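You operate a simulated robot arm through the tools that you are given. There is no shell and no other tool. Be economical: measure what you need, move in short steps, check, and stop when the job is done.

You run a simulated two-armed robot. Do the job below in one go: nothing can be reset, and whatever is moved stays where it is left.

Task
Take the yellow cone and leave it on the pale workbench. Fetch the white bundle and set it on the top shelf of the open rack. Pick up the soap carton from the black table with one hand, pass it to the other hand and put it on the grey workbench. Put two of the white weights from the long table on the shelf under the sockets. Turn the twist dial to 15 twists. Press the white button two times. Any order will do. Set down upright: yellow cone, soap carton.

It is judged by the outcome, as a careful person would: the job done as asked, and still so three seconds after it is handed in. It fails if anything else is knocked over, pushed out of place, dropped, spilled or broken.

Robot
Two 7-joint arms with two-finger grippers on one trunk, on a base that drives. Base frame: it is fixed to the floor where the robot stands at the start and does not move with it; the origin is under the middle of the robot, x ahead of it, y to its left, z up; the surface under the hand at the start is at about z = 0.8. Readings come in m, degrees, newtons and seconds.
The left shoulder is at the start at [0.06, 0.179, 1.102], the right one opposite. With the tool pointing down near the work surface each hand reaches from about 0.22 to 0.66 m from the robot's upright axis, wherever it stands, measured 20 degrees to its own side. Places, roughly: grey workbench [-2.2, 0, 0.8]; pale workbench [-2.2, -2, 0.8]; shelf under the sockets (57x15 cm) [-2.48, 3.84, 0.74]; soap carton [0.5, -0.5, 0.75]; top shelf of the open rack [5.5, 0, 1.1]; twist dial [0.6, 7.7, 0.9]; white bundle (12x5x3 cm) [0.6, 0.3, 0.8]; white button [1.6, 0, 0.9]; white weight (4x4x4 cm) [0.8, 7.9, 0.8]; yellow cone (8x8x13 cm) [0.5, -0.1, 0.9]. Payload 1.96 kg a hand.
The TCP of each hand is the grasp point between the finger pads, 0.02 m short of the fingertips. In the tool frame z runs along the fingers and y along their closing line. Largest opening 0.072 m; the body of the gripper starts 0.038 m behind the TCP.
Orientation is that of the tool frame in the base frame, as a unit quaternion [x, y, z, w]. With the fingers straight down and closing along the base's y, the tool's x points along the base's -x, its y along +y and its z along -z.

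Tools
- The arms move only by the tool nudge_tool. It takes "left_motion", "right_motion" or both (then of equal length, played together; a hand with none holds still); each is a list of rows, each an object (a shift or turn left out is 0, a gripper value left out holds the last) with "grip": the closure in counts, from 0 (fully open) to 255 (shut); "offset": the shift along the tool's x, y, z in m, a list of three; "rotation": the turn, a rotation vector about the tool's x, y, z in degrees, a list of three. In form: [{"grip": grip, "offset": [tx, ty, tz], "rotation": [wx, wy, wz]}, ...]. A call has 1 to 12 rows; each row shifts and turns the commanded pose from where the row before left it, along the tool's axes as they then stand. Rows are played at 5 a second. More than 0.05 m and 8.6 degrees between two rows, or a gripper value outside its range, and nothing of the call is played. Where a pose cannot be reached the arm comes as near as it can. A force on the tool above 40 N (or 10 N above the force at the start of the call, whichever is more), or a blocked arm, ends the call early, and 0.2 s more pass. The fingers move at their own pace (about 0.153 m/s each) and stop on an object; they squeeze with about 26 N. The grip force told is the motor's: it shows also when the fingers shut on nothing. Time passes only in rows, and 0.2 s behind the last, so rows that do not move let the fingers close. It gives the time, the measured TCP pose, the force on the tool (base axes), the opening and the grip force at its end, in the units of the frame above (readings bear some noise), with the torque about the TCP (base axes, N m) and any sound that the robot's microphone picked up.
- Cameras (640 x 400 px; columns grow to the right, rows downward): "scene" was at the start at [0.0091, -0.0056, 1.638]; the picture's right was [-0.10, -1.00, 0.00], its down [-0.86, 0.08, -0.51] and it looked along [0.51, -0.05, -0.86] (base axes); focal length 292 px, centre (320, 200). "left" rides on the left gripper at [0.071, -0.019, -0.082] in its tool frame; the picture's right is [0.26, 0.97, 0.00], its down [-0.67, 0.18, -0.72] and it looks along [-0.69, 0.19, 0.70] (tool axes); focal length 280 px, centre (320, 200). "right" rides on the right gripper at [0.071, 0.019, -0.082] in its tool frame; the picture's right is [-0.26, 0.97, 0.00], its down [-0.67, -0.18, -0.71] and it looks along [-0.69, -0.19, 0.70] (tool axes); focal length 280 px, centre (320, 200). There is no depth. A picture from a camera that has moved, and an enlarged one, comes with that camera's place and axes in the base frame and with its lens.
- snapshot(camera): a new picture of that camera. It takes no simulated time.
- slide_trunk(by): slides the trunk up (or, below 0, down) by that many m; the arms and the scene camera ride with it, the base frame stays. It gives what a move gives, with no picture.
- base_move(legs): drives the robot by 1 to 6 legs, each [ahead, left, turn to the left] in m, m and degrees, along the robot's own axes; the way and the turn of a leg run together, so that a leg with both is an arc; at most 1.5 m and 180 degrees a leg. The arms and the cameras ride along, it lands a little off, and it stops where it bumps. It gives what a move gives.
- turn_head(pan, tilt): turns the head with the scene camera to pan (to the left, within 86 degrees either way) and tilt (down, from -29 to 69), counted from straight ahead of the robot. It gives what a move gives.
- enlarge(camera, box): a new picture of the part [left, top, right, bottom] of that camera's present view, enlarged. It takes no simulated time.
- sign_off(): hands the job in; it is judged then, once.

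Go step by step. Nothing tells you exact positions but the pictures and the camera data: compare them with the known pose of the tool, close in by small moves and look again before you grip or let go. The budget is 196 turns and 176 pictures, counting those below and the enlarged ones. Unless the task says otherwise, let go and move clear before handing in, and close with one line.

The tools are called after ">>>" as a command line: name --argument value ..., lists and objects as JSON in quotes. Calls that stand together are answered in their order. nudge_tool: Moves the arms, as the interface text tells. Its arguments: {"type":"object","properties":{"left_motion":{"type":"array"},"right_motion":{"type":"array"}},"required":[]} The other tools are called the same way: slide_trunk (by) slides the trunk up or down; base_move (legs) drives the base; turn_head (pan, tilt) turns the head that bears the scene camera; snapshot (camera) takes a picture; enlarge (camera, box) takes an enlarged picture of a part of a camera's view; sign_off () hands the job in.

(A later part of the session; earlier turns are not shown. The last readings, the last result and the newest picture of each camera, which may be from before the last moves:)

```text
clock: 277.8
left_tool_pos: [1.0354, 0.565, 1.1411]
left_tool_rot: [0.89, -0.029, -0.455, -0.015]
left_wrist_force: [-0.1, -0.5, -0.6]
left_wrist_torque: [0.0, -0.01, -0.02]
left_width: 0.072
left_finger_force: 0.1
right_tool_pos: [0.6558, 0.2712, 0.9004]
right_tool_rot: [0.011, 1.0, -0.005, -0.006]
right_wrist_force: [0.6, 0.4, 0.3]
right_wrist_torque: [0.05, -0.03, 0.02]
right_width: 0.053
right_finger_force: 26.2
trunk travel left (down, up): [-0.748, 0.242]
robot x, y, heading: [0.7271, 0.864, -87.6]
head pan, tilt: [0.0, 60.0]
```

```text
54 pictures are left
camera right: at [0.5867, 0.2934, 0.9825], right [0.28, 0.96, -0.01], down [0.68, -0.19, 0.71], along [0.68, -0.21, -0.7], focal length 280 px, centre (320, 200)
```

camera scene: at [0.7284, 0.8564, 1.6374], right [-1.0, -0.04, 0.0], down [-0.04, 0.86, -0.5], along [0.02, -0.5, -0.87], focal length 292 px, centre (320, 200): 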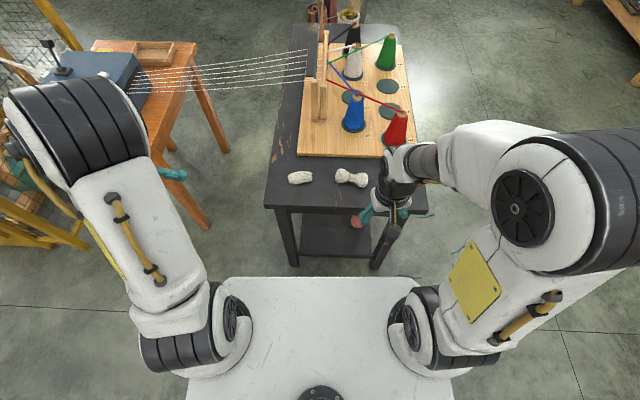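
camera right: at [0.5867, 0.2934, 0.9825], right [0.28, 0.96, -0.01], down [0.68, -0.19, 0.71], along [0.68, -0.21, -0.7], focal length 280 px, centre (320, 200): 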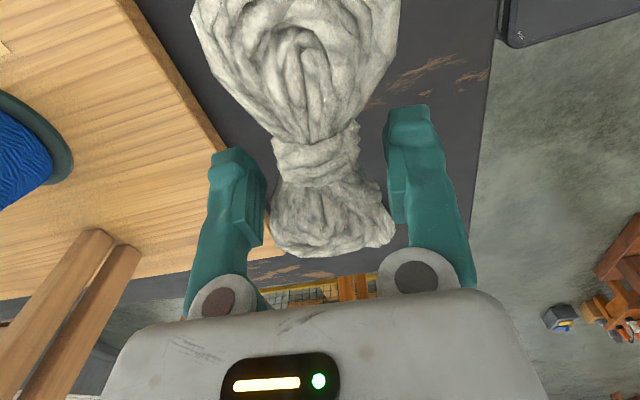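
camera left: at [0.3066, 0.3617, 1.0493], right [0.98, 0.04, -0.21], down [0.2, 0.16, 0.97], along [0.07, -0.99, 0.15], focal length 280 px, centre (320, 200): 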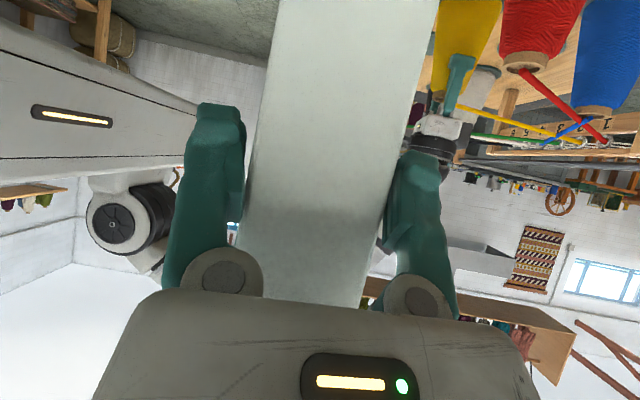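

The bundle is held. Retracting it, straightening the left hand to vertical with closed fingers, and moving over to the button.

>>> nudge_tool --right_motion '[{"offset": [0, 0.02, -0.04]}, {"offset": [0, 0.04, -0.03]}, {"offset": [0, 0.04, -0.03]}, {"offset": [0, 0.04, -0.02]}, {"offset": [0, 0.04, -0.01]}, {"offset": [0, 0.04, 0]}, {}, {}]' --left_motion '[{"rotation": [0, 8, 0], "grip": 255}, {"rotation": [0, 8, 0]}, {"rotation": [0, 8, 0]}, {"rotation": [0, 8, 0]}, {"rotation": [0, 8, 0]}, {"rotation": [0, 8, 0]}, {"rotation": [0, 6.5, 0]}, {}]'

>>> base_move --legs '[[0, 0.8, -2.3], [0.3, 0, 0]]'

>>> turn_head --pan 10 --tilt 50

>>> snapshot --camera "scene"

```text
clock: 279.6
left_tool_pos: [1.039, 0.5683, 1.1371]
left_tool_rot: [0.997, -0.031, -0.068, -0.012]
left_wrist_force: [0.6, 0.6, -0.1]
left_wrist_torque: [-0.05, 0.02, 0.02]
left_width: 0.0002
left_finger_force: 26.7
left hand out of reach, approached as far as the arm can: row 5, 6
right_tool_pos: [0.6636, 0.4955, 1.031]
right_tool_rot: [0.011, 1.0, -0.005, -0.006]
right_wrist_force: [0.3, 0.1, 0.0]
right_wrist_torque: [-0.02, 0.0, 0.0]
right_width: 0.0516
right_finger_force: 26.4
trunk travel left (down, up): [-0.748, 0.242]
robot x, y, heading: [0.7254, 0.862, -87.6]
head pan, tilt: [0.0, 60.0]
```

```text
clock: 285.6
left_tool_pos: [1.8361, 0.2695, 1.1379]
left_tool_rot: [0.996, -0.053, -0.068, -0.015]
left_wrist_force: [0.0, 0.4, -0.6]
left_wrist_torque: [0.02, 0.01, 0.04]
left_width: 0.0
left_finger_force: 26.0
right_tool_pos: [1.4581, 0.2157, 1.0306]
right_tool_rot: [0.033, 0.999, -0.006, -0.005]
right_wrist_force: [-0.3, -0.1, 0.2]
right_wrist_torque: [0.01, 0.03, 0.01]
right_width: 0.0495
right_finger_force: 26.3
trunk travel left (down, up): [-0.748, 0.242]
robot x, y, heading: [1.5399, 0.5787, -90.3]
head pan, tilt: [0.0, 60.0]
```

```text
clock: 286.3
left_tool_pos: [1.8364, 0.2691, 1.1383]
left_tool_rot: [0.996, -0.053, -0.068, -0.015]
left_wrist_force: [0.0, -0.5, 0.3]
left_wrist_torque: [0.0, -0.02, -0.01]
left_width: 0.0001
left_finger_force: 26.2
right_tool_pos: [1.4564, 0.214, 1.0297]
right_tool_rot: [0.033, 0.999, -0.005, -0.005]
right_wrist_force: [0.0, -0.2, 0.8]
right_wrist_torque: [0.02, -0.02, -0.03]
right_width: 0.0491
right_finger_force: 26.0
trunk travel left (down, up): [-0.748, 0.242]
robot x, y, heading: [1.544, 0.5777, -90.3]
head pan, tilt: [10.0, 50.0]
```

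```text
53 pictures are left
camera scene: at [1.5546, 0.5626, 1.6498], right [-0.99, -0.17, 0.0], down [-0.13, 0.76, -0.64], along [0.11, -0.63, -0.77], focal length 292 px, centre (320, 200)
```

scene: 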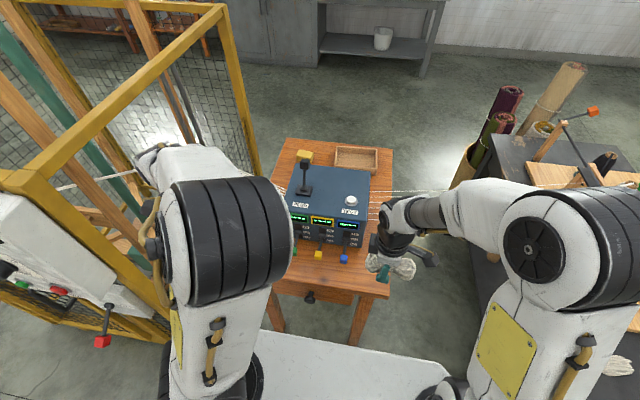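

The white button sits at about (1.56, −0.03, 0.948). I'll shift the base 13 cm right for left-arm reach (and cage clearance), then move the left hand above the button.

>>> base_move --legs '[[0, -0.14, 0]]'

>>> nudge_tool --left_motion '[{"offset": [-0.02, 0.04, 0.01]}, {"offset": [-0.02, 0.04, 0.01]}, {"offset": [-0.02, 0.04, 0.02]}, {"offset": [-0.02, 0.04, 0.02]}, {"offset": [-0.02, 0.04, 0.02]}, {"offset": [-0.01, 0.04, 0.02]}, {}]'

>>> snapshot --camera "left"

>>> snapshot --camera "scene"

```text
clock: 287.6
left_tool_pos: [1.6973, 0.2707, 1.1372]
left_tool_rot: [0.996, -0.052, -0.068, -0.015]
left_wrist_force: [0.8, 0.4, 0.3]
left_wrist_torque: [-0.02, -0.01, -0.02]
left_width: 0.0
left_finger_force: 26.4
right_tool_pos: [1.3186, 0.2146, 1.03]
right_tool_rot: [0.033, 0.999, -0.004, -0.006]
right_wrist_force: [0.2, 0.5, 0.7]
right_wrist_torque: [-0.02, 0.0, -0.01]
right_width: 0.0493
right_finger_force: 26.3
trunk travel left (down, up): [-0.748, 0.242]
robot x, y, heading: [1.3984, 0.5819, -90.0]
head pan, tilt: [10.0, 50.0]
```

```text
clock: 289.2
left_tool_pos: [1.5495, 0.0485, 1.049]
left_tool_rot: [0.996, -0.052, -0.068, -0.014]
left_wrist_force: [-0.2, 0.7, -0.4]
left_wrist_torque: [-0.02, 0.03, 0.0]
left_width: 0.0003
left_finger_force: 25.8
right_tool_pos: [1.3187, 0.2162, 1.0296]
right_tool_rot: [0.033, 0.999, -0.006, -0.005]
right_wrist_force: [-0.1, 0.0, 0.7]
right_wrist_torque: [-0.01, 0.02, 0.01]
right_width: 0.0492
right_finger_force: 26.2
trunk travel left (down, up): [-0.748, 0.242]
robot x, y, heading: [1.3947, 0.5773, -90.0]
head pan, tilt: [10.0, 50.0]
```

```text
52 pictures are left
camera left: at [1.6323, 0.0574, 1.1205], right [0.16, -0.99, -0.06], down [-0.59, -0.14, 0.8], along [-0.79, -0.09, -0.6], focal length 280 px, centre (320, 200)
```

left: 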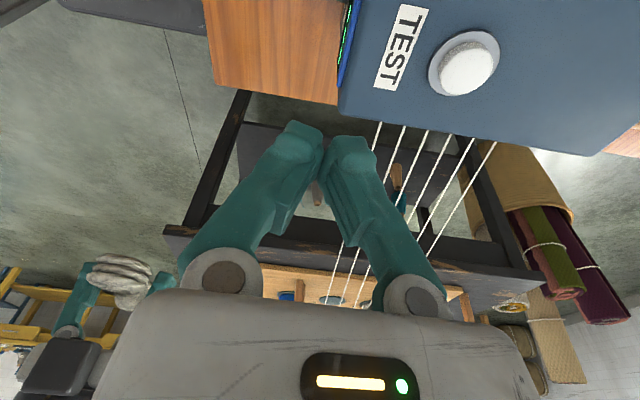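

```text
51 pictures are left
camera scene: at [1.4142, 0.5649, 1.6499], right [-0.99, -0.17, 0.0], down [-0.13, 0.75, -0.64], along [0.11, -0.63, -0.77], focal length 292 px, centre (320, 200)
```

scene: 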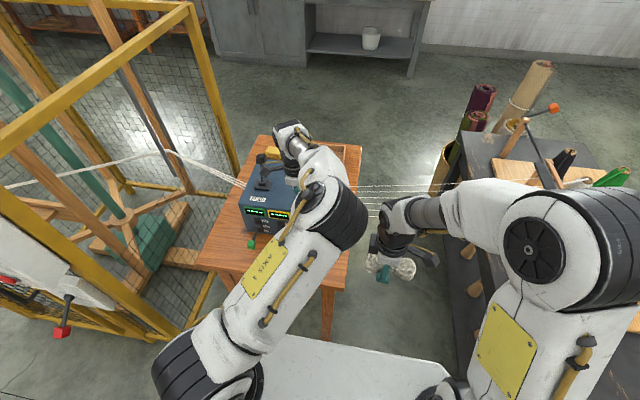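

The button is confirmed at (1.559, −0.034). Moving the closed fingertips right above it.

>>> nudge_tool --left_motion '[{"offset": [0.0105, 0.0408, -0.0024]}, {"offset": [0.0105, 0.0408, -0.0024]}, {"offset": [-0.007, 0.002, 0.045]}, {}]'

>>> snapshot --camera "left"

```text
clock: 290.2
left_tool_pos: [1.5517, -0.0374, 1.0047]
left_tool_rot: [0.996, -0.052, -0.067, -0.015]
left_wrist_force: [0.6, -0.5, -0.1]
left_wrist_torque: [0.02, 0.01, 0.04]
left_width: 0.0001
left_finger_force: 25.3
right_tool_pos: [1.3186, 0.2151, 1.0292]
right_tool_rot: [0.033, 0.999, -0.006, -0.007]
right_wrist_force: [0.4, 0.2, 0.5]
right_wrist_torque: [0.01, 0.03, -0.01]
right_width: 0.0494
right_finger_force: 26.0
trunk travel left (down, up): [-0.748, 0.242]
robot x, y, heading: [1.4018, 0.5825, -90.0]
head pan, tilt: [10.0, 50.0]
```

```text
50 pictures are left
camera left: at [1.6349, -0.0283, 1.0758], right [0.16, -0.99, -0.06], down [-0.59, -0.14, 0.8], along [-0.79, -0.09, -0.6], focal length 280 px, centre (320, 200)
```

left: 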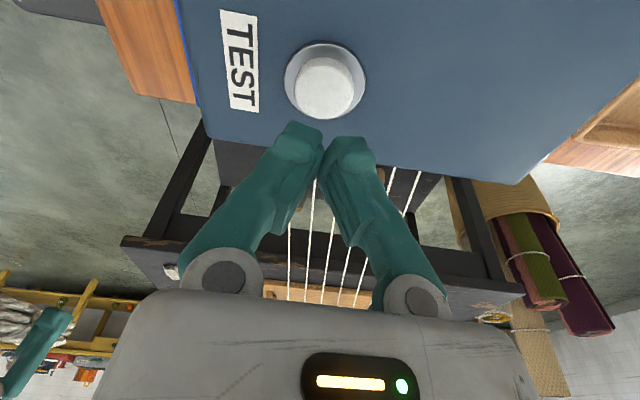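

Lining up over the button's centre and pressing down slowly.

>>> nudge_tool --left_motion '[{"offset": [0.012, 0, 0.012]}, {"offset": [0.003, 0, 0.015]}, {"offset": [0.0006, 0, 0.004]}, {"offset": [0.0006, 0, 0.004]}, {}]'

```text
clock: 291.4
left_tool_pos: [1.5601, -0.0376, 0.9669]
left_tool_rot: [0.996, -0.053, -0.068, -0.015]
left_wrist_force: [-0.2, -0.6, 1.1]
left_wrist_torque: [-0.02, 0.02, -0.01]
left_width: 0.0
left_finger_force: 25.8
right_tool_pos: [1.3193, 0.2152, 1.0312]
right_tool_rot: [0.032, 0.999, -0.005, -0.006]
right_wrist_force: [0.1, 0.5, -0.6]
right_wrist_torque: [0.0, 0.01, -0.02]
right_width: 0.0495
right_finger_force: 25.8
trunk travel left (down, up): [-0.748, 0.242]
robot x, y, heading: [1.3978, 0.5795, -90.0]
head pan, tilt: [10.0, 50.0]
```

>>> nudge_tool --left_motion '[{"offset": [0.0006, 0, 0.003]}, {"offset": [0.0006, 0, 0.003]}, {}]'

>>> snapshot --camera "left"

```text
clock: 292.2
left_tool_pos: [1.5596, -0.0357, 0.9618]
left_tool_rot: [0.996, -0.054, -0.068, -0.015]
left_wrist_force: [-0.5, -2.3, 7.2]
left_wrist_torque: [-0.06, 0.0, -0.04]
left_width: 0.0062
left_finger_force: 29.6
right_tool_pos: [1.3179, 0.2159, 1.0308]
right_tool_rot: [0.033, 0.999, -0.005, -0.005]
right_wrist_force: [-0.1, -0.1, -0.1]
right_wrist_torque: [0.02, -0.01, -0.02]
right_width: 0.0493
right_finger_force: 25.7
trunk travel left (down, up): [-0.748, 0.242]
robot x, y, heading: [1.3958, 0.5781, -90.4]
head pan, tilt: [10.0, 50.0]
heard: click
```

```text
49 pictures are left
camera left: at [1.6444, -0.0277, 1.0342], right [0.16, -0.99, -0.06], down [-0.59, -0.14, 0.8], along [-0.79, -0.09, -0.6], focal length 280 px, centre (320, 200)
```

left: 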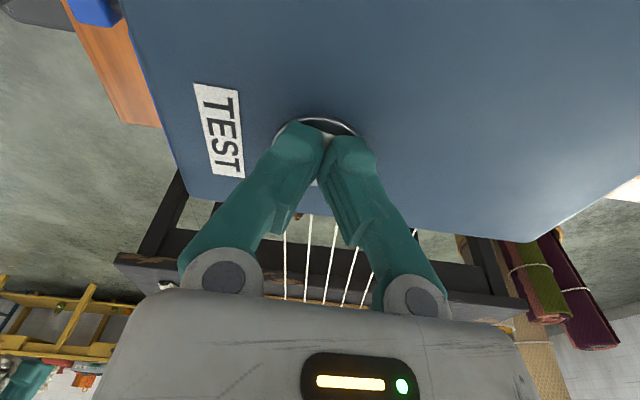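

One click heard. Releasing fully, then pressing once more by the same amount.

>>> nudge_tool --left_motion '[{"offset": [-0.002, 0, -0.015]}, {}, {}]'

>>> nudge_tool --left_motion '[{"offset": [0.0012, 0, 0.009]}, {"offset": [0.0008, 0, 0.006]}, {}]'

```text
clock: 293.0
left_tool_pos: [1.5615, -0.0381, 0.9776]
left_tool_rot: [0.996, -0.052, -0.068, -0.015]
left_wrist_force: [0.6, 0.1, 0.3]
left_wrist_torque: [-0.02, -0.01, -0.02]
left_width: 0.0
left_finger_force: 29.8
right_tool_pos: [1.3186, 0.2157, 1.0305]
right_tool_rot: [0.033, 0.999, -0.005, -0.006]
right_wrist_force: [-0.1, -0.3, -0.6]
right_wrist_torque: [0.01, 0.0, -0.01]
right_width: 0.0492
right_finger_force: 25.6
trunk travel left (down, up): [-0.748, 0.242]
robot x, y, heading: [1.3981, 0.5773, -90.3]
head pan, tilt: [10.0, 50.0]
```

```text
clock: 293.8
left_tool_pos: [1.5611, -0.0364, 0.9626]
left_tool_rot: [0.996, -0.053, -0.068, -0.015]
left_wrist_force: [-0.5, -2.1, 4.7]
left_wrist_torque: [-0.07, -0.01, 0.0]
left_width: 0.006
left_finger_force: 30.0
right_tool_pos: [1.3179, 0.2154, 1.0306]
right_tool_rot: [0.033, 0.999, -0.005, -0.005]
right_wrist_force: [-0.2, 0.5, -0.5]
right_wrist_torque: [0.02, -0.01, -0.02]
right_width: 0.0492
right_finger_force: 25.6
trunk travel left (down, up): [-0.748, 0.242]
robot x, y, heading: [1.3996, 0.5772, -90.2]
head pan, tilt: [10.0, 50.0]
heard: click
```

Two clicks heard. Retracting the left hand, backing off, turning, and heading down the corridor toward the rack.

>>> nudge_tool --left_motion '[{"offset": [-0.006, 0, -0.045]}, {"offset": [-0.006, 0, -0.045]}, {"offset": [0, -0.03, -0.03]}, {"offset": [0.01, -0.045, 0]}, {"offset": [0.01, -0.045, 0]}, {"offset": [0.01, -0.045, 0]}, {"offset": [0.01, -0.045, 0]}]'

>>> base_move --legs '[[-0.42, 0, 0], [0, 0, 90.3], [1.3, 0, 0]]'

>>> turn_head --pan -10 --tilt 15

>>> snapshot --camera "scene"

```text
clock: 295.4
left_tool_pos: [1.6261, 0.1664, 1.0805]
left_tool_rot: [0.996, -0.053, -0.068, -0.015]
left_wrist_force: [0.8, -0.2, -1.5]
left_wrist_torque: [-0.03, -0.01, -0.02]
left_width: 0.0
left_finger_force: 29.8
right_tool_pos: [1.3183, 0.2155, 1.0306]
right_tool_rot: [0.033, 0.999, -0.006, -0.006]
right_wrist_force: [0.1, -0.3, -0.2]
right_wrist_torque: [0.0, 0.02, 0.02]
right_width: 0.0491
right_finger_force: 26.0
trunk travel left (down, up): [-0.748, 0.242]
robot x, y, heading: [1.398, 0.5772, -90.2]
head pan, tilt: [10.0, 50.0]
```

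```text
clock: 308.0
left_tool_pos: [3.1218, 1.2044, 1.0798]
left_tool_rot: [0.746, 0.662, -0.059, 0.037]
left_wrist_force: [-0.3, -0.7, -0.7]
left_wrist_torque: [0.0, 0.02, 0.04]
left_width: 0.0001
left_finger_force: 30.2
right_tool_pos: [3.0678, 0.8974, 1.0291]
right_tool_rot: [-0.678, 0.735, -0.007, 0.0]
right_wrist_force: [0.0, -0.8, -1.0]
right_wrist_torque: [0.03, 0.01, -0.02]
right_width: 0.049
right_finger_force: 26.4
trunk travel left (down, up): [-0.748, 0.242]
robot x, y, heading: [2.7047, 0.9823, -0.9]
head pan, tilt: [10.0, 50.0]
```

```text
clock: 309.0
left_tool_pos: [3.1218, 1.2041, 1.081]
left_tool_rot: [0.747, 0.661, -0.06, 0.037]
left_wrist_force: [-0.5, -0.2, 0.6]
left_wrist_torque: [0.01, 0.0, 0.0]
left_width: 0.0001
left_finger_force: 29.3
right_tool_pos: [3.0675, 0.898, 1.0297]
right_tool_rot: [-0.678, 0.735, -0.007, 0.0]
right_wrist_force: [-0.2, 0.8, -0.5]
right_wrist_torque: [-0.01, -0.01, 0.0]
right_width: 0.0488
right_finger_force: 25.9
trunk travel left (down, up): [-0.748, 0.242]
robot x, y, heading: [2.7084, 0.9832, -1.0]
head pan, tilt: [-10.0, 15.0]
```

```text
48 pictures are left
camera scene: at [2.7386, 0.9676, 1.7035], right [-0.19, -0.98, 0.0], down [-0.26, 0.05, -0.97], along [0.95, -0.18, -0.26], focal length 292 px, centre (320, 200)
```

scene: 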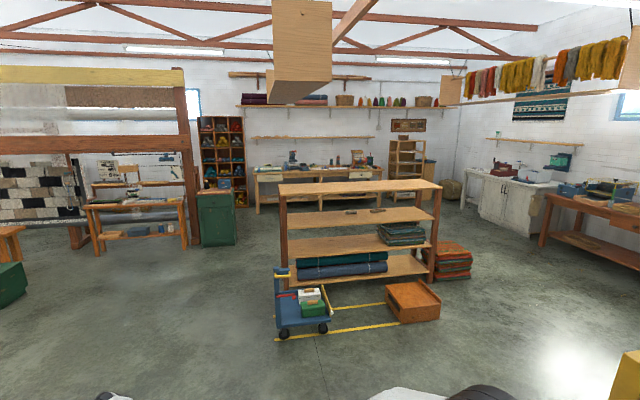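

The open rack's top shelf is empty; its left end (y≈0.87) is accessible, whereas the front is blocked by a cart and crate. I'll drive to its left end and face it.

>>> base_move --legs '[[0, 0.47, 0.9], [1.4, 0, 0], [1.34, 0, 0], [0, 0, -90]]'

>>> slide_trunk --by 0.2

>>> turn_head --pan 0 --tilt 45

>>> snapshot --camera "scene"

```text
clock: 311.5
left_tool_pos: [3.0873, 1.625, 1.0802]
left_tool_rot: [0.681, 0.729, -0.055, 0.044]
left_wrist_force: [0.1, 0.4, -0.4]
left_wrist_torque: [-0.01, -0.02, -0.02]
left_width: 0.0
left_finger_force: 29.2
right_tool_pos: [3.0909, 1.3129, 1.0293]
right_tool_rot: [0.744, -0.669, 0.008, 0.0]
right_wrist_force: [-0.3, 0.3, -0.7]
right_wrist_torque: [0.0, 0.02, -0.07]
right_width: 0.0489
right_finger_force: 26.2
trunk travel left (down, up): [-0.748, 0.242]
robot x, y, heading: [2.7228, 1.33, 9.7]
head pan, tilt: [-10.0, 15.0]
stopped in leg 1: the robot was blocked; the commanded pose is now the measured one
```

```text
clock: 313.7
left_tool_pos: [3.0875, 1.6241, 1.2805]
left_tool_rot: [0.682, 0.728, -0.055, 0.043]
left_wrist_force: [-0.3, -0.2, -0.7]
left_wrist_torque: [0.0, 0.0, -0.02]
left_width: 0.0002
left_finger_force: 29.4
right_tool_pos: [3.091, 1.3115, 1.2302]
right_tool_rot: [0.744, -0.668, 0.007, 0.0]
right_wrist_force: [0.3, -0.2, -0.5]
right_wrist_torque: [0.02, -0.01, -0.01]
right_width: 0.049
right_finger_force: 26.1
trunk travel left (down, up): [-0.948, 0.042]
robot x, y, heading: [2.7234, 1.324, 9.7]
head pan, tilt: [-10.0, 15.0]
```

```text
clock: 314.6
left_tool_pos: [3.0876, 1.6243, 1.2809]
left_tool_rot: [0.682, 0.728, -0.054, 0.044]
left_wrist_force: [0.2, 0.4, 0.7]
left_wrist_torque: [-0.02, -0.03, -0.02]
left_width: 0.0
left_finger_force: 29.8
right_tool_pos: [3.0909, 1.3113, 1.2314]
right_tool_rot: [0.744, -0.668, 0.009, 0.0]
right_wrist_force: [0.5, -0.1, 0.2]
right_wrist_torque: [-0.03, 0.0, 0.02]
right_width: 0.0491
right_finger_force: 25.9
trunk travel left (down, up): [-0.948, 0.042]
robot x, y, heading: [2.7158, 1.3307, 9.6]
head pan, tilt: [0.0, 45.0]
```

```text
47 pictures are left
camera scene: at [2.7418, 1.3335, 1.8569], right [0.17, -0.99, 0.0], down [-0.7, -0.12, -0.71], along [0.7, 0.12, -0.71], focal length 292 px, centre (320, 200)
```

scene: 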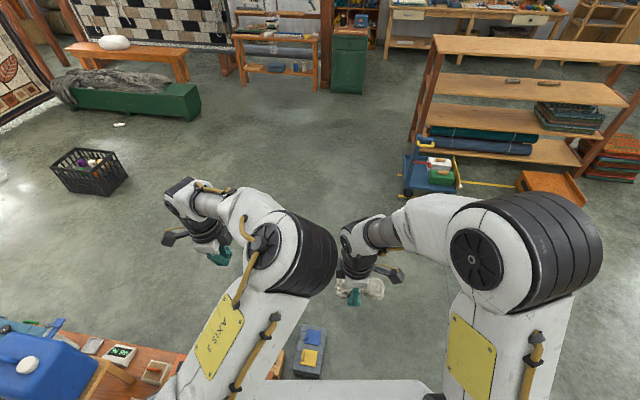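

The base bumped something on its left. I'll look left before moving on.

>>> turn_head --pan 75 --tilt 45

>>> snapshot --camera "scene"

```text
clock: 316.1
left_tool_pos: [3.087, 1.6252, 1.2802]
left_tool_rot: [0.681, 0.729, -0.054, 0.044]
left_wrist_force: [-0.4, 0.6, 0.4]
left_wrist_torque: [-0.05, 0.02, 0.0]
left_width: 0.0
left_finger_force: 29.7
right_tool_pos: [3.0911, 1.3115, 1.2278]
right_tool_rot: [0.744, -0.669, 0.008, 0.0]
right_wrist_force: [0.2, -0.5, -1.0]
right_wrist_torque: [0.01, 0.02, 0.03]
right_width: 0.0489
right_finger_force: 25.9
trunk travel left (down, up): [-0.948, 0.042]
robot x, y, heading: [2.7174, 1.3316, 9.9]
head pan, tilt: [75.0, 45.0]
```

```text
46 pictures are left
camera scene: at [2.6692, 1.4007, 1.8568], right [1.0, -0.09, 0.0], down [-0.07, -0.7, -0.71], along [0.07, 0.7, -0.71], focal length 292 px, centre (320, 200)
```

scene: 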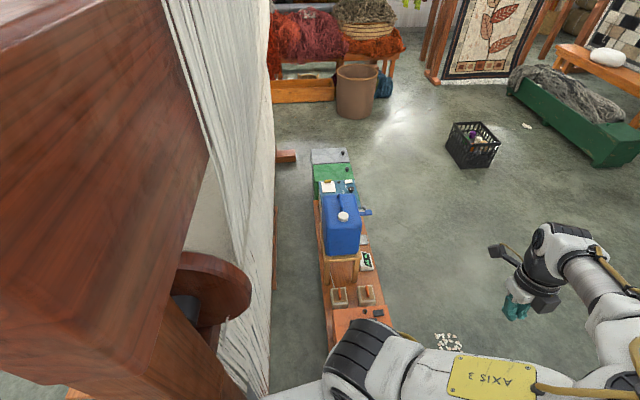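

It only touched the end of a low bench; nothing looks disturbed. I'll move away to the right, go past the floor box, then shift left toward the rack end.

>>> base_move --legs '[[0, -0.45, -9.7], [1.3, 0, 0], [0, 0.55, 0], [1.4, 0, 0]]'

>>> turn_head --pan -30 --tilt 45

>>> snapshot --camera "scene"

```text
clock: 334.5
left_tool_pos: [5.9169, 1.6601, 1.2798]
left_tool_rot: [0.744, 0.665, -0.058, 0.038]
left_wrist_force: [-0.4, -0.2, 0.0]
left_wrist_torque: [0.0, 0.0, -0.02]
left_width: 0.0
left_finger_force: 29.7
right_tool_pos: [5.8659, 1.3517, 1.2308]
right_tool_rot: [-0.682, 0.732, -0.008, 0.0]
right_wrist_force: [0.8, -0.2, -0.9]
right_wrist_torque: [0.0, 0.01, 0.04]
right_width: 0.0489
right_finger_force: 26.0
trunk travel left (down, up): [-0.948, 0.042]
robot x, y, heading: [5.5012, 1.4345, -0.2]
head pan, tilt: [75.0, 45.0]
```

```text
clock: 336.3
left_tool_pos: [5.9174, 1.6601, 1.2803]
left_tool_rot: [0.743, 0.666, -0.059, 0.039]
left_wrist_force: [0.6, -0.6, -0.7]
left_wrist_torque: [-0.01, -0.01, -0.01]
left_width: 0.0
left_finger_force: 29.4
right_tool_pos: [5.8667, 1.3521, 1.2297]
right_tool_rot: [-0.681, 0.732, -0.008, -0.001]
right_wrist_force: [0.9, -0.3, -0.6]
right_wrist_torque: [0.0, 0.02, 0.03]
right_width: 0.0488
right_finger_force: 26.5
trunk travel left (down, up): [-0.948, 0.042]
robot x, y, heading: [5.5029, 1.4395, -0.5]
head pan, tilt: [-30.0, 45.0]
```

```text
45 pictures are left
camera scene: at [5.5155, 1.3954, 1.8568], right [-0.51, -0.86, 0.0], down [-0.61, 0.36, -0.71], along [0.61, -0.36, -0.71], focal length 292 px, centre (320, 200)
```

scene: 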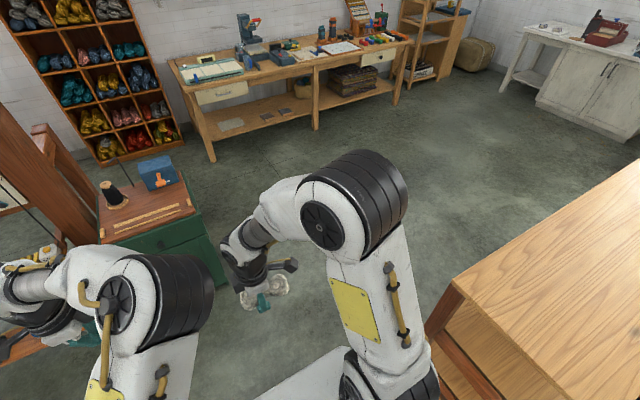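

The rack's left end is at y≈0.86, right beside me. Shifting a bit left for turning clearance, turning to face it, then approaching.

>>> base_move --legs '[[-0.05, 0.16, 0], [0, 0, -90], [0.27, 0, 0]]'

>>> turn_head --pan 0 --tilt 55

>>> snapshot --camera "scene"

```text
clock: 343.0
left_tool_pos: [5.6869, 0.9119, 1.2824]
left_tool_rot: [0.996, -0.05, -0.068, -0.012]
left_wrist_force: [0.3, 0.0, -0.4]
left_wrist_torque: [-0.02, 0.02, -0.01]
left_width: 0.0
left_finger_force: 29.7
right_tool_pos: [5.3776, 0.9611, 1.2318]
right_tool_rot: [0.029, 1.0, -0.006, -0.007]
right_wrist_force: [0.0, 0.5, -0.5]
right_wrist_torque: [0.0, -0.01, -0.02]
right_width: 0.049
right_finger_force: 26.0
trunk travel left (down, up): [-0.948, 0.042]
robot x, y, heading: [5.4554, 1.3244, -89.7]
head pan, tilt: [-30.0, 45.0]
```

```text
clock: 344.0
left_tool_pos: [5.6862, 0.9097, 1.2815]
left_tool_rot: [0.996, -0.05, -0.069, -0.014]
left_wrist_force: [-0.2, -0.2, 0.8]
left_wrist_torque: [-0.01, 0.01, -0.03]
left_width: 0.0001
left_finger_force: 30.2
right_tool_pos: [5.3773, 0.9582, 1.2306]
right_tool_rot: [0.03, 1.0, -0.005, -0.006]
right_wrist_force: [-0.8, 0.0, 0.2]
right_wrist_torque: [-0.03, -0.02, -0.02]
right_width: 0.0489
right_finger_force: 26.1
trunk travel left (down, up): [-0.948, 0.042]
robot x, y, heading: [5.4538, 1.3235, -89.7]
head pan, tilt: [0.0, 55.0]
```

```text
44 pictures are left
camera scene: at [5.4579, 1.3108, 1.8434], right [-1.0, 0.0, 0.0], down [0.0, 0.82, -0.57], along [0.0, -0.57, -0.82], focal length 292 px, centre (320, 200)
```

scene: 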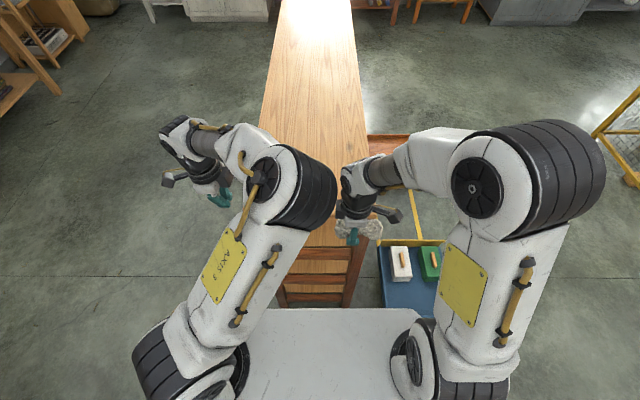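

The top shelf spans x≈5.31–5.69. Extending the bundle over it and lowering.

>>> nudge_tool --right_motion '[{"offset": [-0.0165, -0.039, 0]}, {"offset": [-0.0165, -0.039, 0]}, {"offset": [-0.0165, -0.039, 0]}, {"offset": [-0.0165, -0.039, 0]}, {"offset": [-0.0165, -0.039, 0.02]}, {"offset": [-0.0165, -0.039, 0.02]}, {"offset": [0, 0, 0.03]}, {"offset": [0, 0, 0.015]}, {}]'

>>> snapshot --camera "right"

```text
clock: 346.0
left_tool_pos: [5.6863, 0.911, 1.2808]
left_tool_rot: [0.996, -0.05, -0.068, -0.014]
left_wrist_force: [0.1, -0.2, 1.0]
left_wrist_torque: [-0.01, -0.01, -0.01]
left_width: 0.0002
left_finger_force: 29.5
right_tool_pos: [5.4354, 0.7883, 1.181]
right_tool_rot: [0.03, 0.999, -0.006, -0.006]
right_wrist_force: [0.4, 0.1, -0.9]
right_wrist_torque: [-0.01, -0.03, 0.0]
right_width: 0.0488
right_finger_force: 26.5
right hand out of reach, approached as far as the arm can: row 5, 6
trunk travel left (down, up): [-0.948, 0.042]
robot x, y, heading: [5.4596, 1.3206, -89.5]
head pan, tilt: [0.0, 55.0]
```

```text
43 pictures are left
camera right: at [5.3661, 0.8126, 1.2632], right [0.32, 0.95, -0.01], down [0.67, -0.21, 0.71], along [0.67, -0.24, -0.7], focal length 280 px, centre (320, 200)
```

right: 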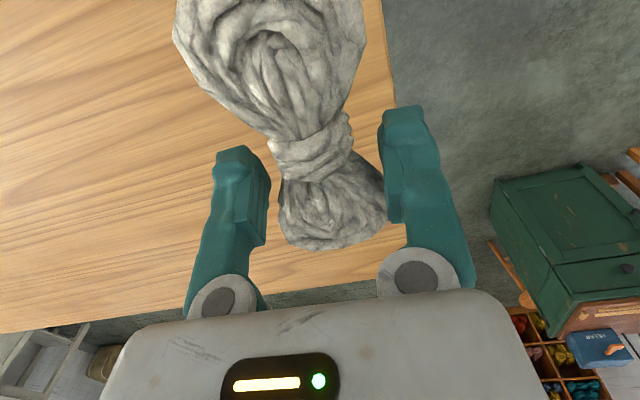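

I'm near the shelf's end edge (y≈0.83), so I'll go further in while lower, where reach is better.

>>> nudge_tool --right_motion '[{"offset": [-0.005, -0.01, 0.02]}, {"offset": [-0.01, -0.03, 0]}, {"offset": [-0.01, -0.03, 0]}, {"offset": [0, -0.01, 0.015]}, {"offset": [0, 0, 0.012]}, {}]'

>>> nudge_tool --right_motion '[{"offset": [0, 0, 0.005]}, {"offset": [0, 0, 0.005]}, {}]'

```text
clock: 347.4
left_tool_pos: [5.686, 0.91, 1.2827]
left_tool_rot: [0.996, -0.049, -0.068, -0.014]
left_wrist_force: [0.8, 0.5, 0.6]
left_wrist_torque: [0.01, 0.02, -0.02]
left_width: 0.0001
left_finger_force: 28.9
right_tool_pos: [5.4443, 0.7515, 1.1419]
right_tool_rot: [0.029, 1.0, -0.005, -0.005]
right_wrist_force: [0.2, 0.3, -0.5]
right_wrist_torque: [-0.01, -0.03, 0.01]
right_width: 0.0489
right_finger_force: 26.0
right hand out of reach, approached as far as the arm can: row 2, 3, 4
trunk travel left (down, up): [-0.948, 0.042]
robot x, y, heading: [5.4531, 1.321, -90.0]
head pan, tilt: [0.0, 55.0]
```

```text
clock: 348.2
left_tool_pos: [5.6865, 0.9104, 1.2809]
left_tool_rot: [0.996, -0.051, -0.068, -0.014]
left_wrist_force: [0.2, -0.3, -0.7]
left_wrist_torque: [0.01, 0.01, -0.01]
left_width: 0.0
left_finger_force: 29.6
right_tool_pos: [5.4436, 0.7496, 1.1317]
right_tool_rot: [0.03, 1.0, -0.005, -0.006]
right_wrist_force: [0.2, 0.3, -0.6]
right_wrist_torque: [-0.01, -0.01, 0.02]
right_width: 0.0491
right_finger_force: 26.2
trunk travel left (down, up): [-0.948, 0.042]
robot x, y, heading: [5.4569, 1.3254, -90.0]
head pan, tilt: [0.0, 55.0]
```

>>> nudge_tool --right_motion '[{"offset": [0, 0, 0.005]}, {"offset": [0, 0, 0.004]}, {}]'

>>> nudge_tool --right_motion '[{"offset": [0, 0, 0.003]}, {"offset": [0, 0, 0.003]}, {}]'

>>> snapshot --camera "right"

```text
clock: 349.0
left_tool_pos: [5.685, 0.9111, 1.2808]
left_tool_rot: [0.996, -0.049, -0.068, -0.014]
left_wrist_force: [0.1, 0.5, 0.2]
left_wrist_torque: [0.02, -0.02, 0.02]
left_width: 0.0
left_finger_force: 29.9
right_tool_pos: [5.4449, 0.75, 1.1216]
right_tool_rot: [0.029, 1.0, -0.005, -0.007]
right_wrist_force: [0.6, -0.5, -1.4]
right_wrist_torque: [0.02, 0.0, 0.0]
right_width: 0.0488
right_finger_force: 25.7
trunk travel left (down, up): [-0.948, 0.042]
robot x, y, heading: [5.4565, 1.3207, -89.8]
head pan, tilt: [0.0, 55.0]
```

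```text
clock: 349.8
left_tool_pos: [5.6867, 0.9103, 1.2811]
left_tool_rot: [0.996, -0.049, -0.069, -0.014]
left_wrist_force: [-1.4, -0.1, -0.1]
left_wrist_torque: [0.02, 0.02, 0.02]
left_width: 0.0001
left_finger_force: 29.5
right_tool_pos: [5.443, 0.7516, 1.1185]
right_tool_rot: [0.029, 1.0, -0.005, -0.007]
right_wrist_force: [-0.2, 0.2, -0.6]
right_wrist_torque: [0.0, -0.01, -0.03]
right_width: 0.049
right_finger_force: 26.0
trunk travel left (down, up): [-0.948, 0.042]
robot x, y, heading: [5.456, 1.3226, -89.6]
head pan, tilt: [0.0, 55.0]
```

```text
42 pictures are left
camera right: at [5.3758, 0.7753, 1.1995], right [0.32, 0.95, -0.01], down [0.67, -0.22, 0.71], along [0.67, -0.24, -0.7], focal length 280 px, centre (320, 200)
```

right: 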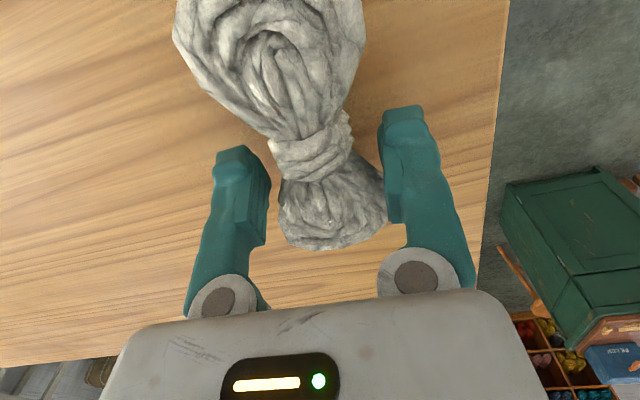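

Shelf surface works out at about 1.08, so 2 cm further. Continuing to contact.

>>> nudge_tool --right_motion '[{"offset": [0, 0, 0.006]}, {"offset": [0, 0, 0.005]}, {}]'

>>> nudge_tool --right_motion '[{"offset": [0, 0, 0.003]}, {"offset": [0, 0, 0.003]}, {}]'

```text
clock: 350.6
left_tool_pos: [5.6872, 0.9112, 1.2803]
left_tool_rot: [0.996, -0.049, -0.069, -0.014]
left_wrist_force: [-0.4, 0.1, 0.8]
left_wrist_torque: [0.01, 0.0, -0.02]
left_width: 0.0002
left_finger_force: 29.5
right_tool_pos: [5.4446, 0.7504, 1.1074]
right_tool_rot: [0.029, 1.0, -0.005, -0.006]
right_wrist_force: [0.7, 0.2, -0.9]
right_wrist_torque: [0.01, 0.04, -0.02]
right_width: 0.0489
right_finger_force: 25.7
trunk travel left (down, up): [-0.948, 0.042]
robot x, y, heading: [5.4533, 1.3189, -89.8]
head pan, tilt: [0.0, 55.0]
```

```text
clock: 351.4
left_tool_pos: [5.6868, 0.9122, 1.283]
left_tool_rot: [0.996, -0.05, -0.068, -0.013]
left_wrist_force: [0.4, -0.4, 0.0]
left_wrist_torque: [0.01, -0.01, 0.0]
left_width: 0.0
left_finger_force: 29.7
right_tool_pos: [5.4443, 0.7515, 1.1036]
right_tool_rot: [0.029, 1.0, -0.01, -0.004]
right_wrist_force: [-1.7, -5.1, 29.3]
right_wrist_torque: [0.37, -0.78, -0.08]
right_width: 0.0488
right_finger_force: 26.4
trunk travel left (down, up): [-0.948, 0.042]
robot x, y, heading: [5.4576, 1.322, -89.7]
head pan, tilt: [0.0, 55.0]
```

Contact. Opening, then raising straight up and retracting.

>>> nudge_tool --right_motion '[{"offset": [0, 0, -0.003]}, {"grip": 0}, {}, {}, {"offset": [0, 0, -0.03]}, {"offset": [0, 0, -0.04]}, {"offset": [0, 0.03, -0.02]}, {"offset": [0, 0.04, 0]}, {"offset": [0, 0.04, 0]}, {"offset": [0, 0.04, 0]}, {}]'

>>> snapshot --camera "scene"

```text
clock: 353.8
left_tool_pos: [5.6866, 0.9095, 1.2808]
left_tool_rot: [0.996, -0.049, -0.068, -0.014]
left_wrist_force: [0.0, 0.8, -0.5]
left_wrist_torque: [0.01, 0.01, -0.02]
left_width: 0.0
left_finger_force: 29.7
right_tool_pos: [5.4535, 0.9007, 1.17]
right_tool_rot: [0.031, 0.999, -0.004, -0.006]
right_wrist_force: [0.6, 0.3, 0.1]
right_wrist_torque: [-0.01, -0.04, -0.02]
right_width: 0.072
right_finger_force: 0.0
right hand out of reach, approached as far as the arm can: row 6
trunk travel left (down, up): [-0.948, 0.042]
robot x, y, heading: [5.4538, 1.321, -89.8]
head pan, tilt: [0.0, 55.0]
```

```text
41 pictures are left
camera scene: at [5.4579, 1.3106, 1.8434], right [-1.0, 0.0, 0.0], down [0.0, 0.82, -0.57], along [0.0, -0.57, -0.82], focal length 292 px, centre (320, 200)
```

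scene: 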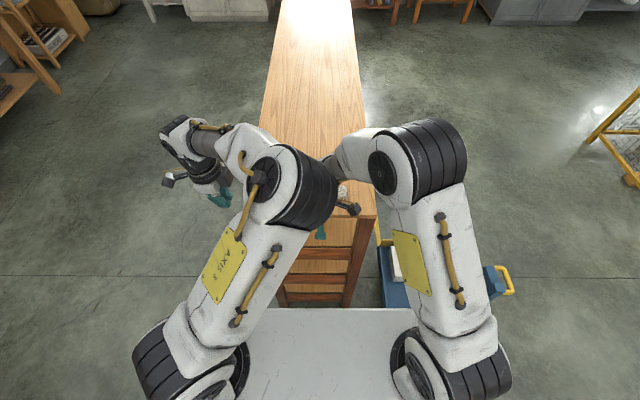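

The bundle is on the top shelf. Backing off, checking it once, then driving back through the corridor toward the long table.

>>> base_move --legs '[[-0.25, 0, 0]]'

>>> enlarge --camera "scene" --box '[240, 80, 400, 240]'

>>> base_move --legs '[[0, 0, -90], [1.4, 0, 0], [0, 0.62, 0], [1.4, 0, 0], [1.4, 0, 0], [1.0, 0, 0]]'

```text
clock: 355.6
left_tool_pos: [5.686, 1.1583, 1.2796]
left_tool_rot: [0.996, -0.048, -0.069, -0.015]
left_wrist_force: [0.8, -0.2, -0.5]
left_wrist_torque: [-0.02, 0.0, 0.01]
left_width: 0.0001
left_finger_force: 29.6
right_tool_pos: [5.4544, 1.1475, 1.1688]
right_tool_rot: [0.028, 1.0, -0.004, -0.006]
right_wrist_force: [-0.2, -0.1, 0.0]
right_wrist_torque: [0.02, 0.0, 0.01]
right_width: 0.0718
right_finger_force: 0.0
trunk travel left (down, up): [-0.948, 0.042]
robot x, y, heading: [5.4519, 1.568, -89.6]
head pan, tilt: [0.0, 55.0]
```

```text
2.50 times, centred on (320, 160) of scene
camera zoom: at [5.4568, 1.5561, 1.8434], right [-1.0, -0.01, 0.0], down [-0.01, 0.82, -0.57], along [0.0, -0.57, -0.82], focal length 729 px, centre (320, 300)
```

zoom: 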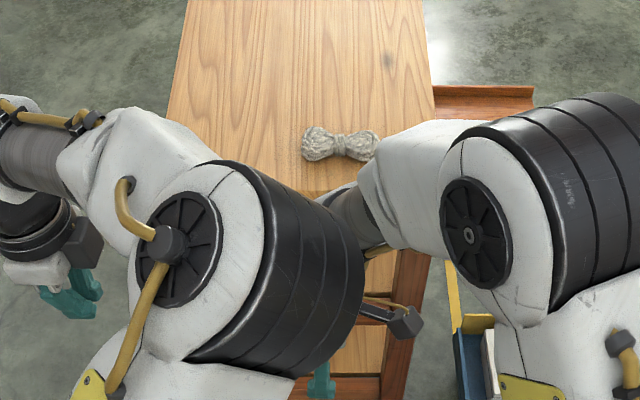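

```text
clock: 387.5
left_tool_pos: [-0.1647, 0.5787, 1.2814]
left_tool_rot: [-0.684, 0.726, 0.039, 0.057]
left_wrist_force: [0.4, 0.0, -0.8]
left_wrist_torque: [-0.02, 0.03, -0.01]
left_width: 0.0
left_finger_force: 29.4
right_tool_pos: [-0.1827, 0.8088, 1.1709]
right_tool_rot: [0.714, 0.7, 0.001, -0.008]
right_wrist_force: [-0.1, -0.4, 0.3]
right_wrist_torque: [0.0, 0.02, 0.02]
right_width: 0.0716
right_finger_force: 0.1
trunk travel left (down, up): [-0.948, 0.042]
robot x, y, heading: [0.2384, 0.8241, -177.6]
head pan, tilt: [0.0, 55.0]
```

The bundle is safely on the shelf. Turning to face the far left end of the room and looking.

>>> base_move --legs '[[0, 0, -92.4], [1.4, 0, 0]]'

>>> turn_head --pan 0 --tilt 15

>>> snapshot --camera "scene"

```text
clock: 398.3
left_tool_pos: [-0.0503, 2.6316, 1.2802]
left_tool_rot: [0.038, 0.997, -0.014, 0.069]
left_wrist_force: [0.0, -0.2, -0.1]
left_wrist_torque: [-0.05, 0.03, 0.0]
left_width: 0.0001
left_finger_force: 29.5
right_tool_pos: [0.1826, 2.6449, 1.1702]
right_tool_rot: [1.0, -0.018, 0.006, -0.005]
right_wrist_force: [0.7, -0.8, 0.3]
right_wrist_torque: [0.01, 0.0, 0.02]
right_width: 0.0724
right_finger_force: 0.0
trunk travel left (down, up): [-0.948, 0.042]
robot x, y, heading: [0.1852, 2.2267, 91.6]
head pan, tilt: [0.0, 55.0]
```

```text
clock: 399.4
left_tool_pos: [-0.0491, 2.6319, 1.2803]
left_tool_rot: [0.038, 0.997, -0.014, 0.068]
left_wrist_force: [-0.3, 0.7, 0.2]
left_wrist_torque: [-0.03, 0.01, -0.01]
left_width: 0.0
left_finger_force: 30.1
right_tool_pos: [0.1831, 2.6458, 1.1694]
right_tool_rot: [1.0, -0.018, 0.006, -0.006]
right_wrist_force: [0.4, 0.0, 0.4]
right_wrist_torque: [0.0, 0.01, -0.01]
right_width: 0.0719
right_finger_force: 0.1
trunk travel left (down, up): [-0.948, 0.042]
robot x, y, heading: [0.1905, 2.2208, 91.6]
head pan, tilt: [0.0, 15.0]
```

```text
39 pictures are left
camera scene: at [0.1906, 2.2598, 1.9036], right [1.0, 0.03, 0.0], down [0.01, -0.26, -0.97], along [-0.03, 0.97, -0.26], focal length 292 px, centre (320, 200)
```

scene: 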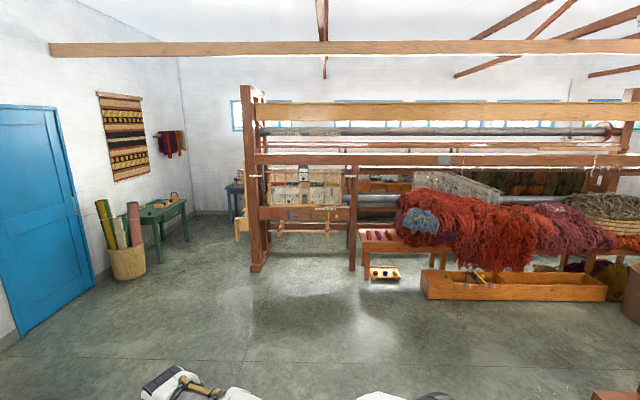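

The long table is behind the loom frame, reachable via a gap on its left (x≈−1.4). Driving there.

>>> base_move --legs '[[0, 1.5, -1.6], [0, 0.05, 0], [1.4, 0, 0], [1.4, 0, 0], [1.0, 0, 0]]'

>>> turn_head --pan -45 --tilt 25

>>> snapshot --camera "scene"

```text
clock: 425.4
left_tool_pos: [-1.7199, 6.421, 1.2806]
left_tool_rot: [0.038, 0.997, -0.013, 0.068]
left_wrist_force: [0.2, -0.8, -0.1]
left_wrist_torque: [0.0, 0.01, -0.01]
left_width: 0.0002
left_finger_force: 29.8
right_tool_pos: [-1.4882, 6.4336, 1.1707]
right_tool_rot: [1.0, -0.018, 0.007, -0.006]
right_wrist_force: [0.7, -0.5, 0.0]
right_wrist_torque: [0.01, 0.03, 0.02]
right_width: 0.072
right_finger_force: 0.0
trunk travel left (down, up): [-0.948, 0.042]
robot x, y, heading: [-1.4818, 6.0132, 91.6]
head pan, tilt: [0.0, 15.0]
```

```text
clock: 426.5
left_tool_pos: [-1.7197, 6.421, 1.2803]
left_tool_rot: [0.039, 0.997, -0.013, 0.068]
left_wrist_force: [-0.1, 0.9, 0.0]
left_wrist_torque: [-0.02, 0.0, -0.01]
left_width: 0.0001
left_finger_force: 29.5
right_tool_pos: [-1.4873, 6.4345, 1.169]
right_tool_rot: [1.0, -0.019, 0.006, -0.006]
right_wrist_force: [-0.2, 0.3, -0.8]
right_wrist_torque: [0.01, 0.01, -0.02]
right_width: 0.0718
right_finger_force: 0.1
trunk travel left (down, up): [-0.948, 0.042]
robot x, y, heading: [-1.4807, 6.0157, 92.0]
head pan, tilt: [-45.0, 25.0]
```

```text
38 pictures are left
camera scene: at [-1.4137, 6.0217, 1.8874], right [0.73, -0.69, 0.0], down [-0.29, -0.31, -0.91], along [0.62, 0.66, -0.42], focal length 292 px, centre (320, 200)
```

scene: 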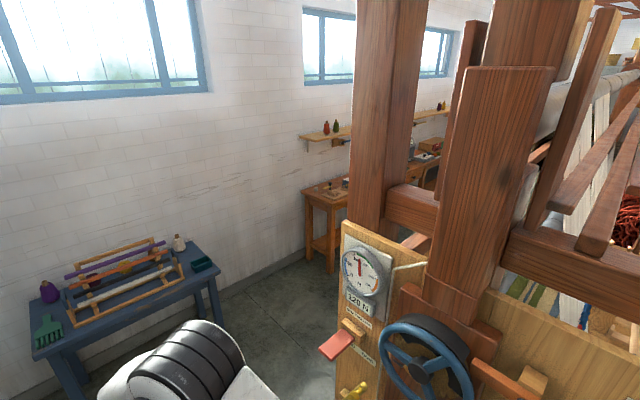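

The loom's end controls are on my right, with a blue table ahead-left. The long table is beyond. Moving forward past the loom's end and looking right.

>>> base_move --legs '[[0.95, 0, -2]]'

>>> turn_head --pan -75 --tilt 35

>>> snapshot --camera "scene"

```text
clock: 431.5
left_tool_pos: [-1.7219, 7.381, 1.2812]
left_tool_rot: [0.051, 0.996, -0.014, 0.068]
left_wrist_force: [0.1, 0.3, 0.2]
left_wrist_torque: [-0.01, -0.01, 0.02]
left_width: 0.0001
left_finger_force: 29.7
right_tool_pos: [-1.4893, 7.3894, 1.1688]
right_tool_rot: [0.999, -0.032, 0.006, -0.005]
right_wrist_force: [-0.4, -0.9, 0.9]
right_wrist_torque: [-0.02, 0.0, 0.02]
right_width: 0.0719
right_finger_force: 0.0
trunk travel left (down, up): [-0.948, 0.042]
robot x, y, heading: [-1.4908, 6.9671, 90.2]
head pan, tilt: [-45.0, 25.0]
```

```text
clock: 432.5
left_tool_pos: [-1.7214, 7.3826, 1.2809]
left_tool_rot: [0.051, 0.996, -0.014, 0.069]
left_wrist_force: [-0.3, -1.1, 0.5]
left_wrist_torque: [0.0, 0.04, 0.0]
left_width: 0.0001
left_finger_force: 29.5
right_tool_pos: [-1.4897, 7.3905, 1.1707]
right_tool_rot: [0.999, -0.032, 0.007, -0.005]
right_wrist_force: [-0.2, 0.6, 0.6]
right_wrist_torque: [0.0, -0.02, 0.01]
right_width: 0.0722
right_finger_force: 0.1
trunk travel left (down, up): [-0.948, 0.042]
robot x, y, heading: [-1.492, 6.9674, 90.1]
head pan, tilt: [-75.0, 35.0]
```

```text
37 pictures are left
camera scene: at [-1.4067, 6.9331, 1.8717], right [0.26, -0.97, 0.0], down [-0.55, -0.15, -0.82], along [0.79, 0.21, -0.57], focal length 292 px, centre (320, 200)
```

scene: 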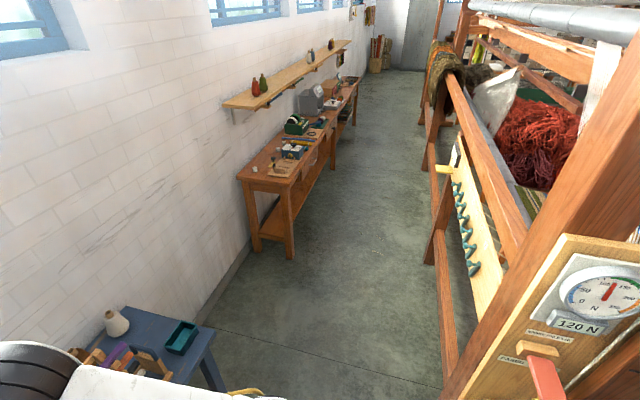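

The aisle between the long table and the loom is about 1.1 m wide, enough for the robot. Sliding right along it to face the table.

>>> base_move --legs '[[0.06, 0, 0], [0, -1.1, 0], [0, -1.05, 0]]'

>>> turn_head --pan 0 --tilt 50

>>> snapshot --camera "scene"

```text
clock: 443.6
left_tool_pos: [0.4097, 7.4392, 1.28]
left_tool_rot: [0.051, 0.996, -0.014, 0.068]
left_wrist_force: [-0.4, -0.4, 0.3]
left_wrist_torque: [-0.01, 0.03, -0.01]
left_width: 0.0
left_finger_force: 29.9
right_tool_pos: [0.6414, 7.4464, 1.1693]
right_tool_rot: [1.0, -0.03, 0.005, -0.006]
right_wrist_force: [-1.0, 0.1, -0.2]
right_wrist_torque: [-0.01, -0.02, 0.01]
right_width: 0.0719
right_finger_force: 0.1
trunk travel left (down, up): [-0.948, 0.042]
robot x, y, heading: [0.6387, 7.0281, 90.2]
head pan, tilt: [-75.0, 35.0]
```

```text
clock: 445.1
left_tool_pos: [0.41, 7.4394, 1.2804]
left_tool_rot: [0.05, 0.996, -0.014, 0.068]
left_wrist_force: [-0.7, -0.3, 0.4]
left_wrist_torque: [-0.03, 0.02, 0.02]
left_width: 0.0
left_finger_force: 29.9
right_tool_pos: [0.6427, 7.4476, 1.1694]
right_tool_rot: [1.0, -0.03, 0.007, -0.006]
right_wrist_force: [-0.6, -0.4, 0.0]
right_wrist_torque: [0.0, -0.02, -0.01]
right_width: 0.072
right_finger_force: 0.1
trunk travel left (down, up): [-0.948, 0.042]
robot x, y, heading: [0.64, 7.0253, 90.0]
head pan, tilt: [0.0, 50.0]
```

```text
36 pictures are left
camera scene: at [0.6421, 7.045, 1.8499], right [1.0, 0.0, 0.0], down [0.0, -0.77, -0.64], along [0.0, 0.64, -0.77], focal length 292 px, centre (320, 200)
```

scene: 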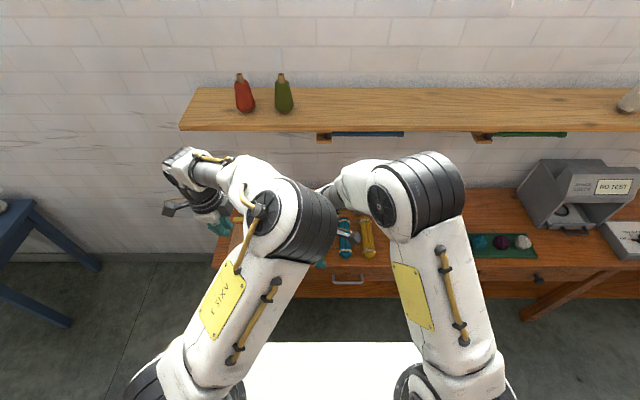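

The arms block the view of the table; the left wrist camera should look along it.

>>> snapshot --camera "left"

>>> snapshot --camera "right"

```text
35 pictures are left
camera left: at [0.3288, 7.4304, 1.3527], right [-0.16, 0.99, -0.06], down [0.59, 0.14, 0.8], along [0.79, 0.09, -0.6], focal length 280 px, centre (320, 200)
```

left: 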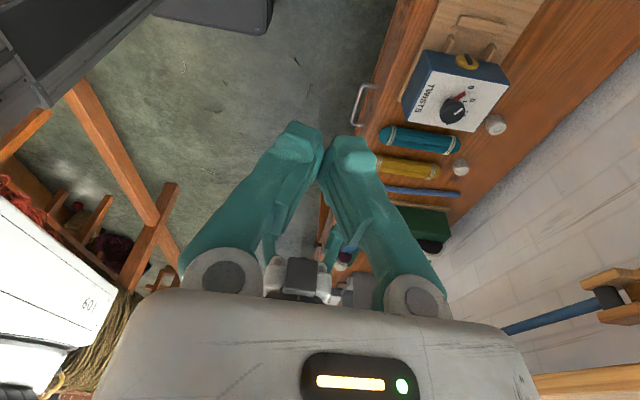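

```text
34 pictures are left
camera right: at [0.7119, 7.4235, 1.2519], right [-0.32, -0.95, -0.01], down [-0.67, 0.22, 0.71], along [-0.67, 0.24, -0.7], focal length 280 px, centre (320, 200)
```

right: 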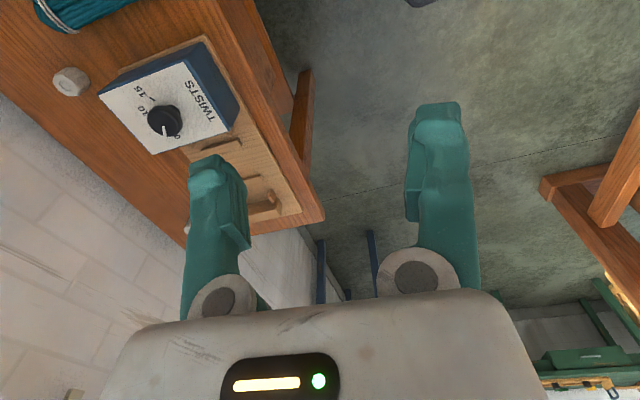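

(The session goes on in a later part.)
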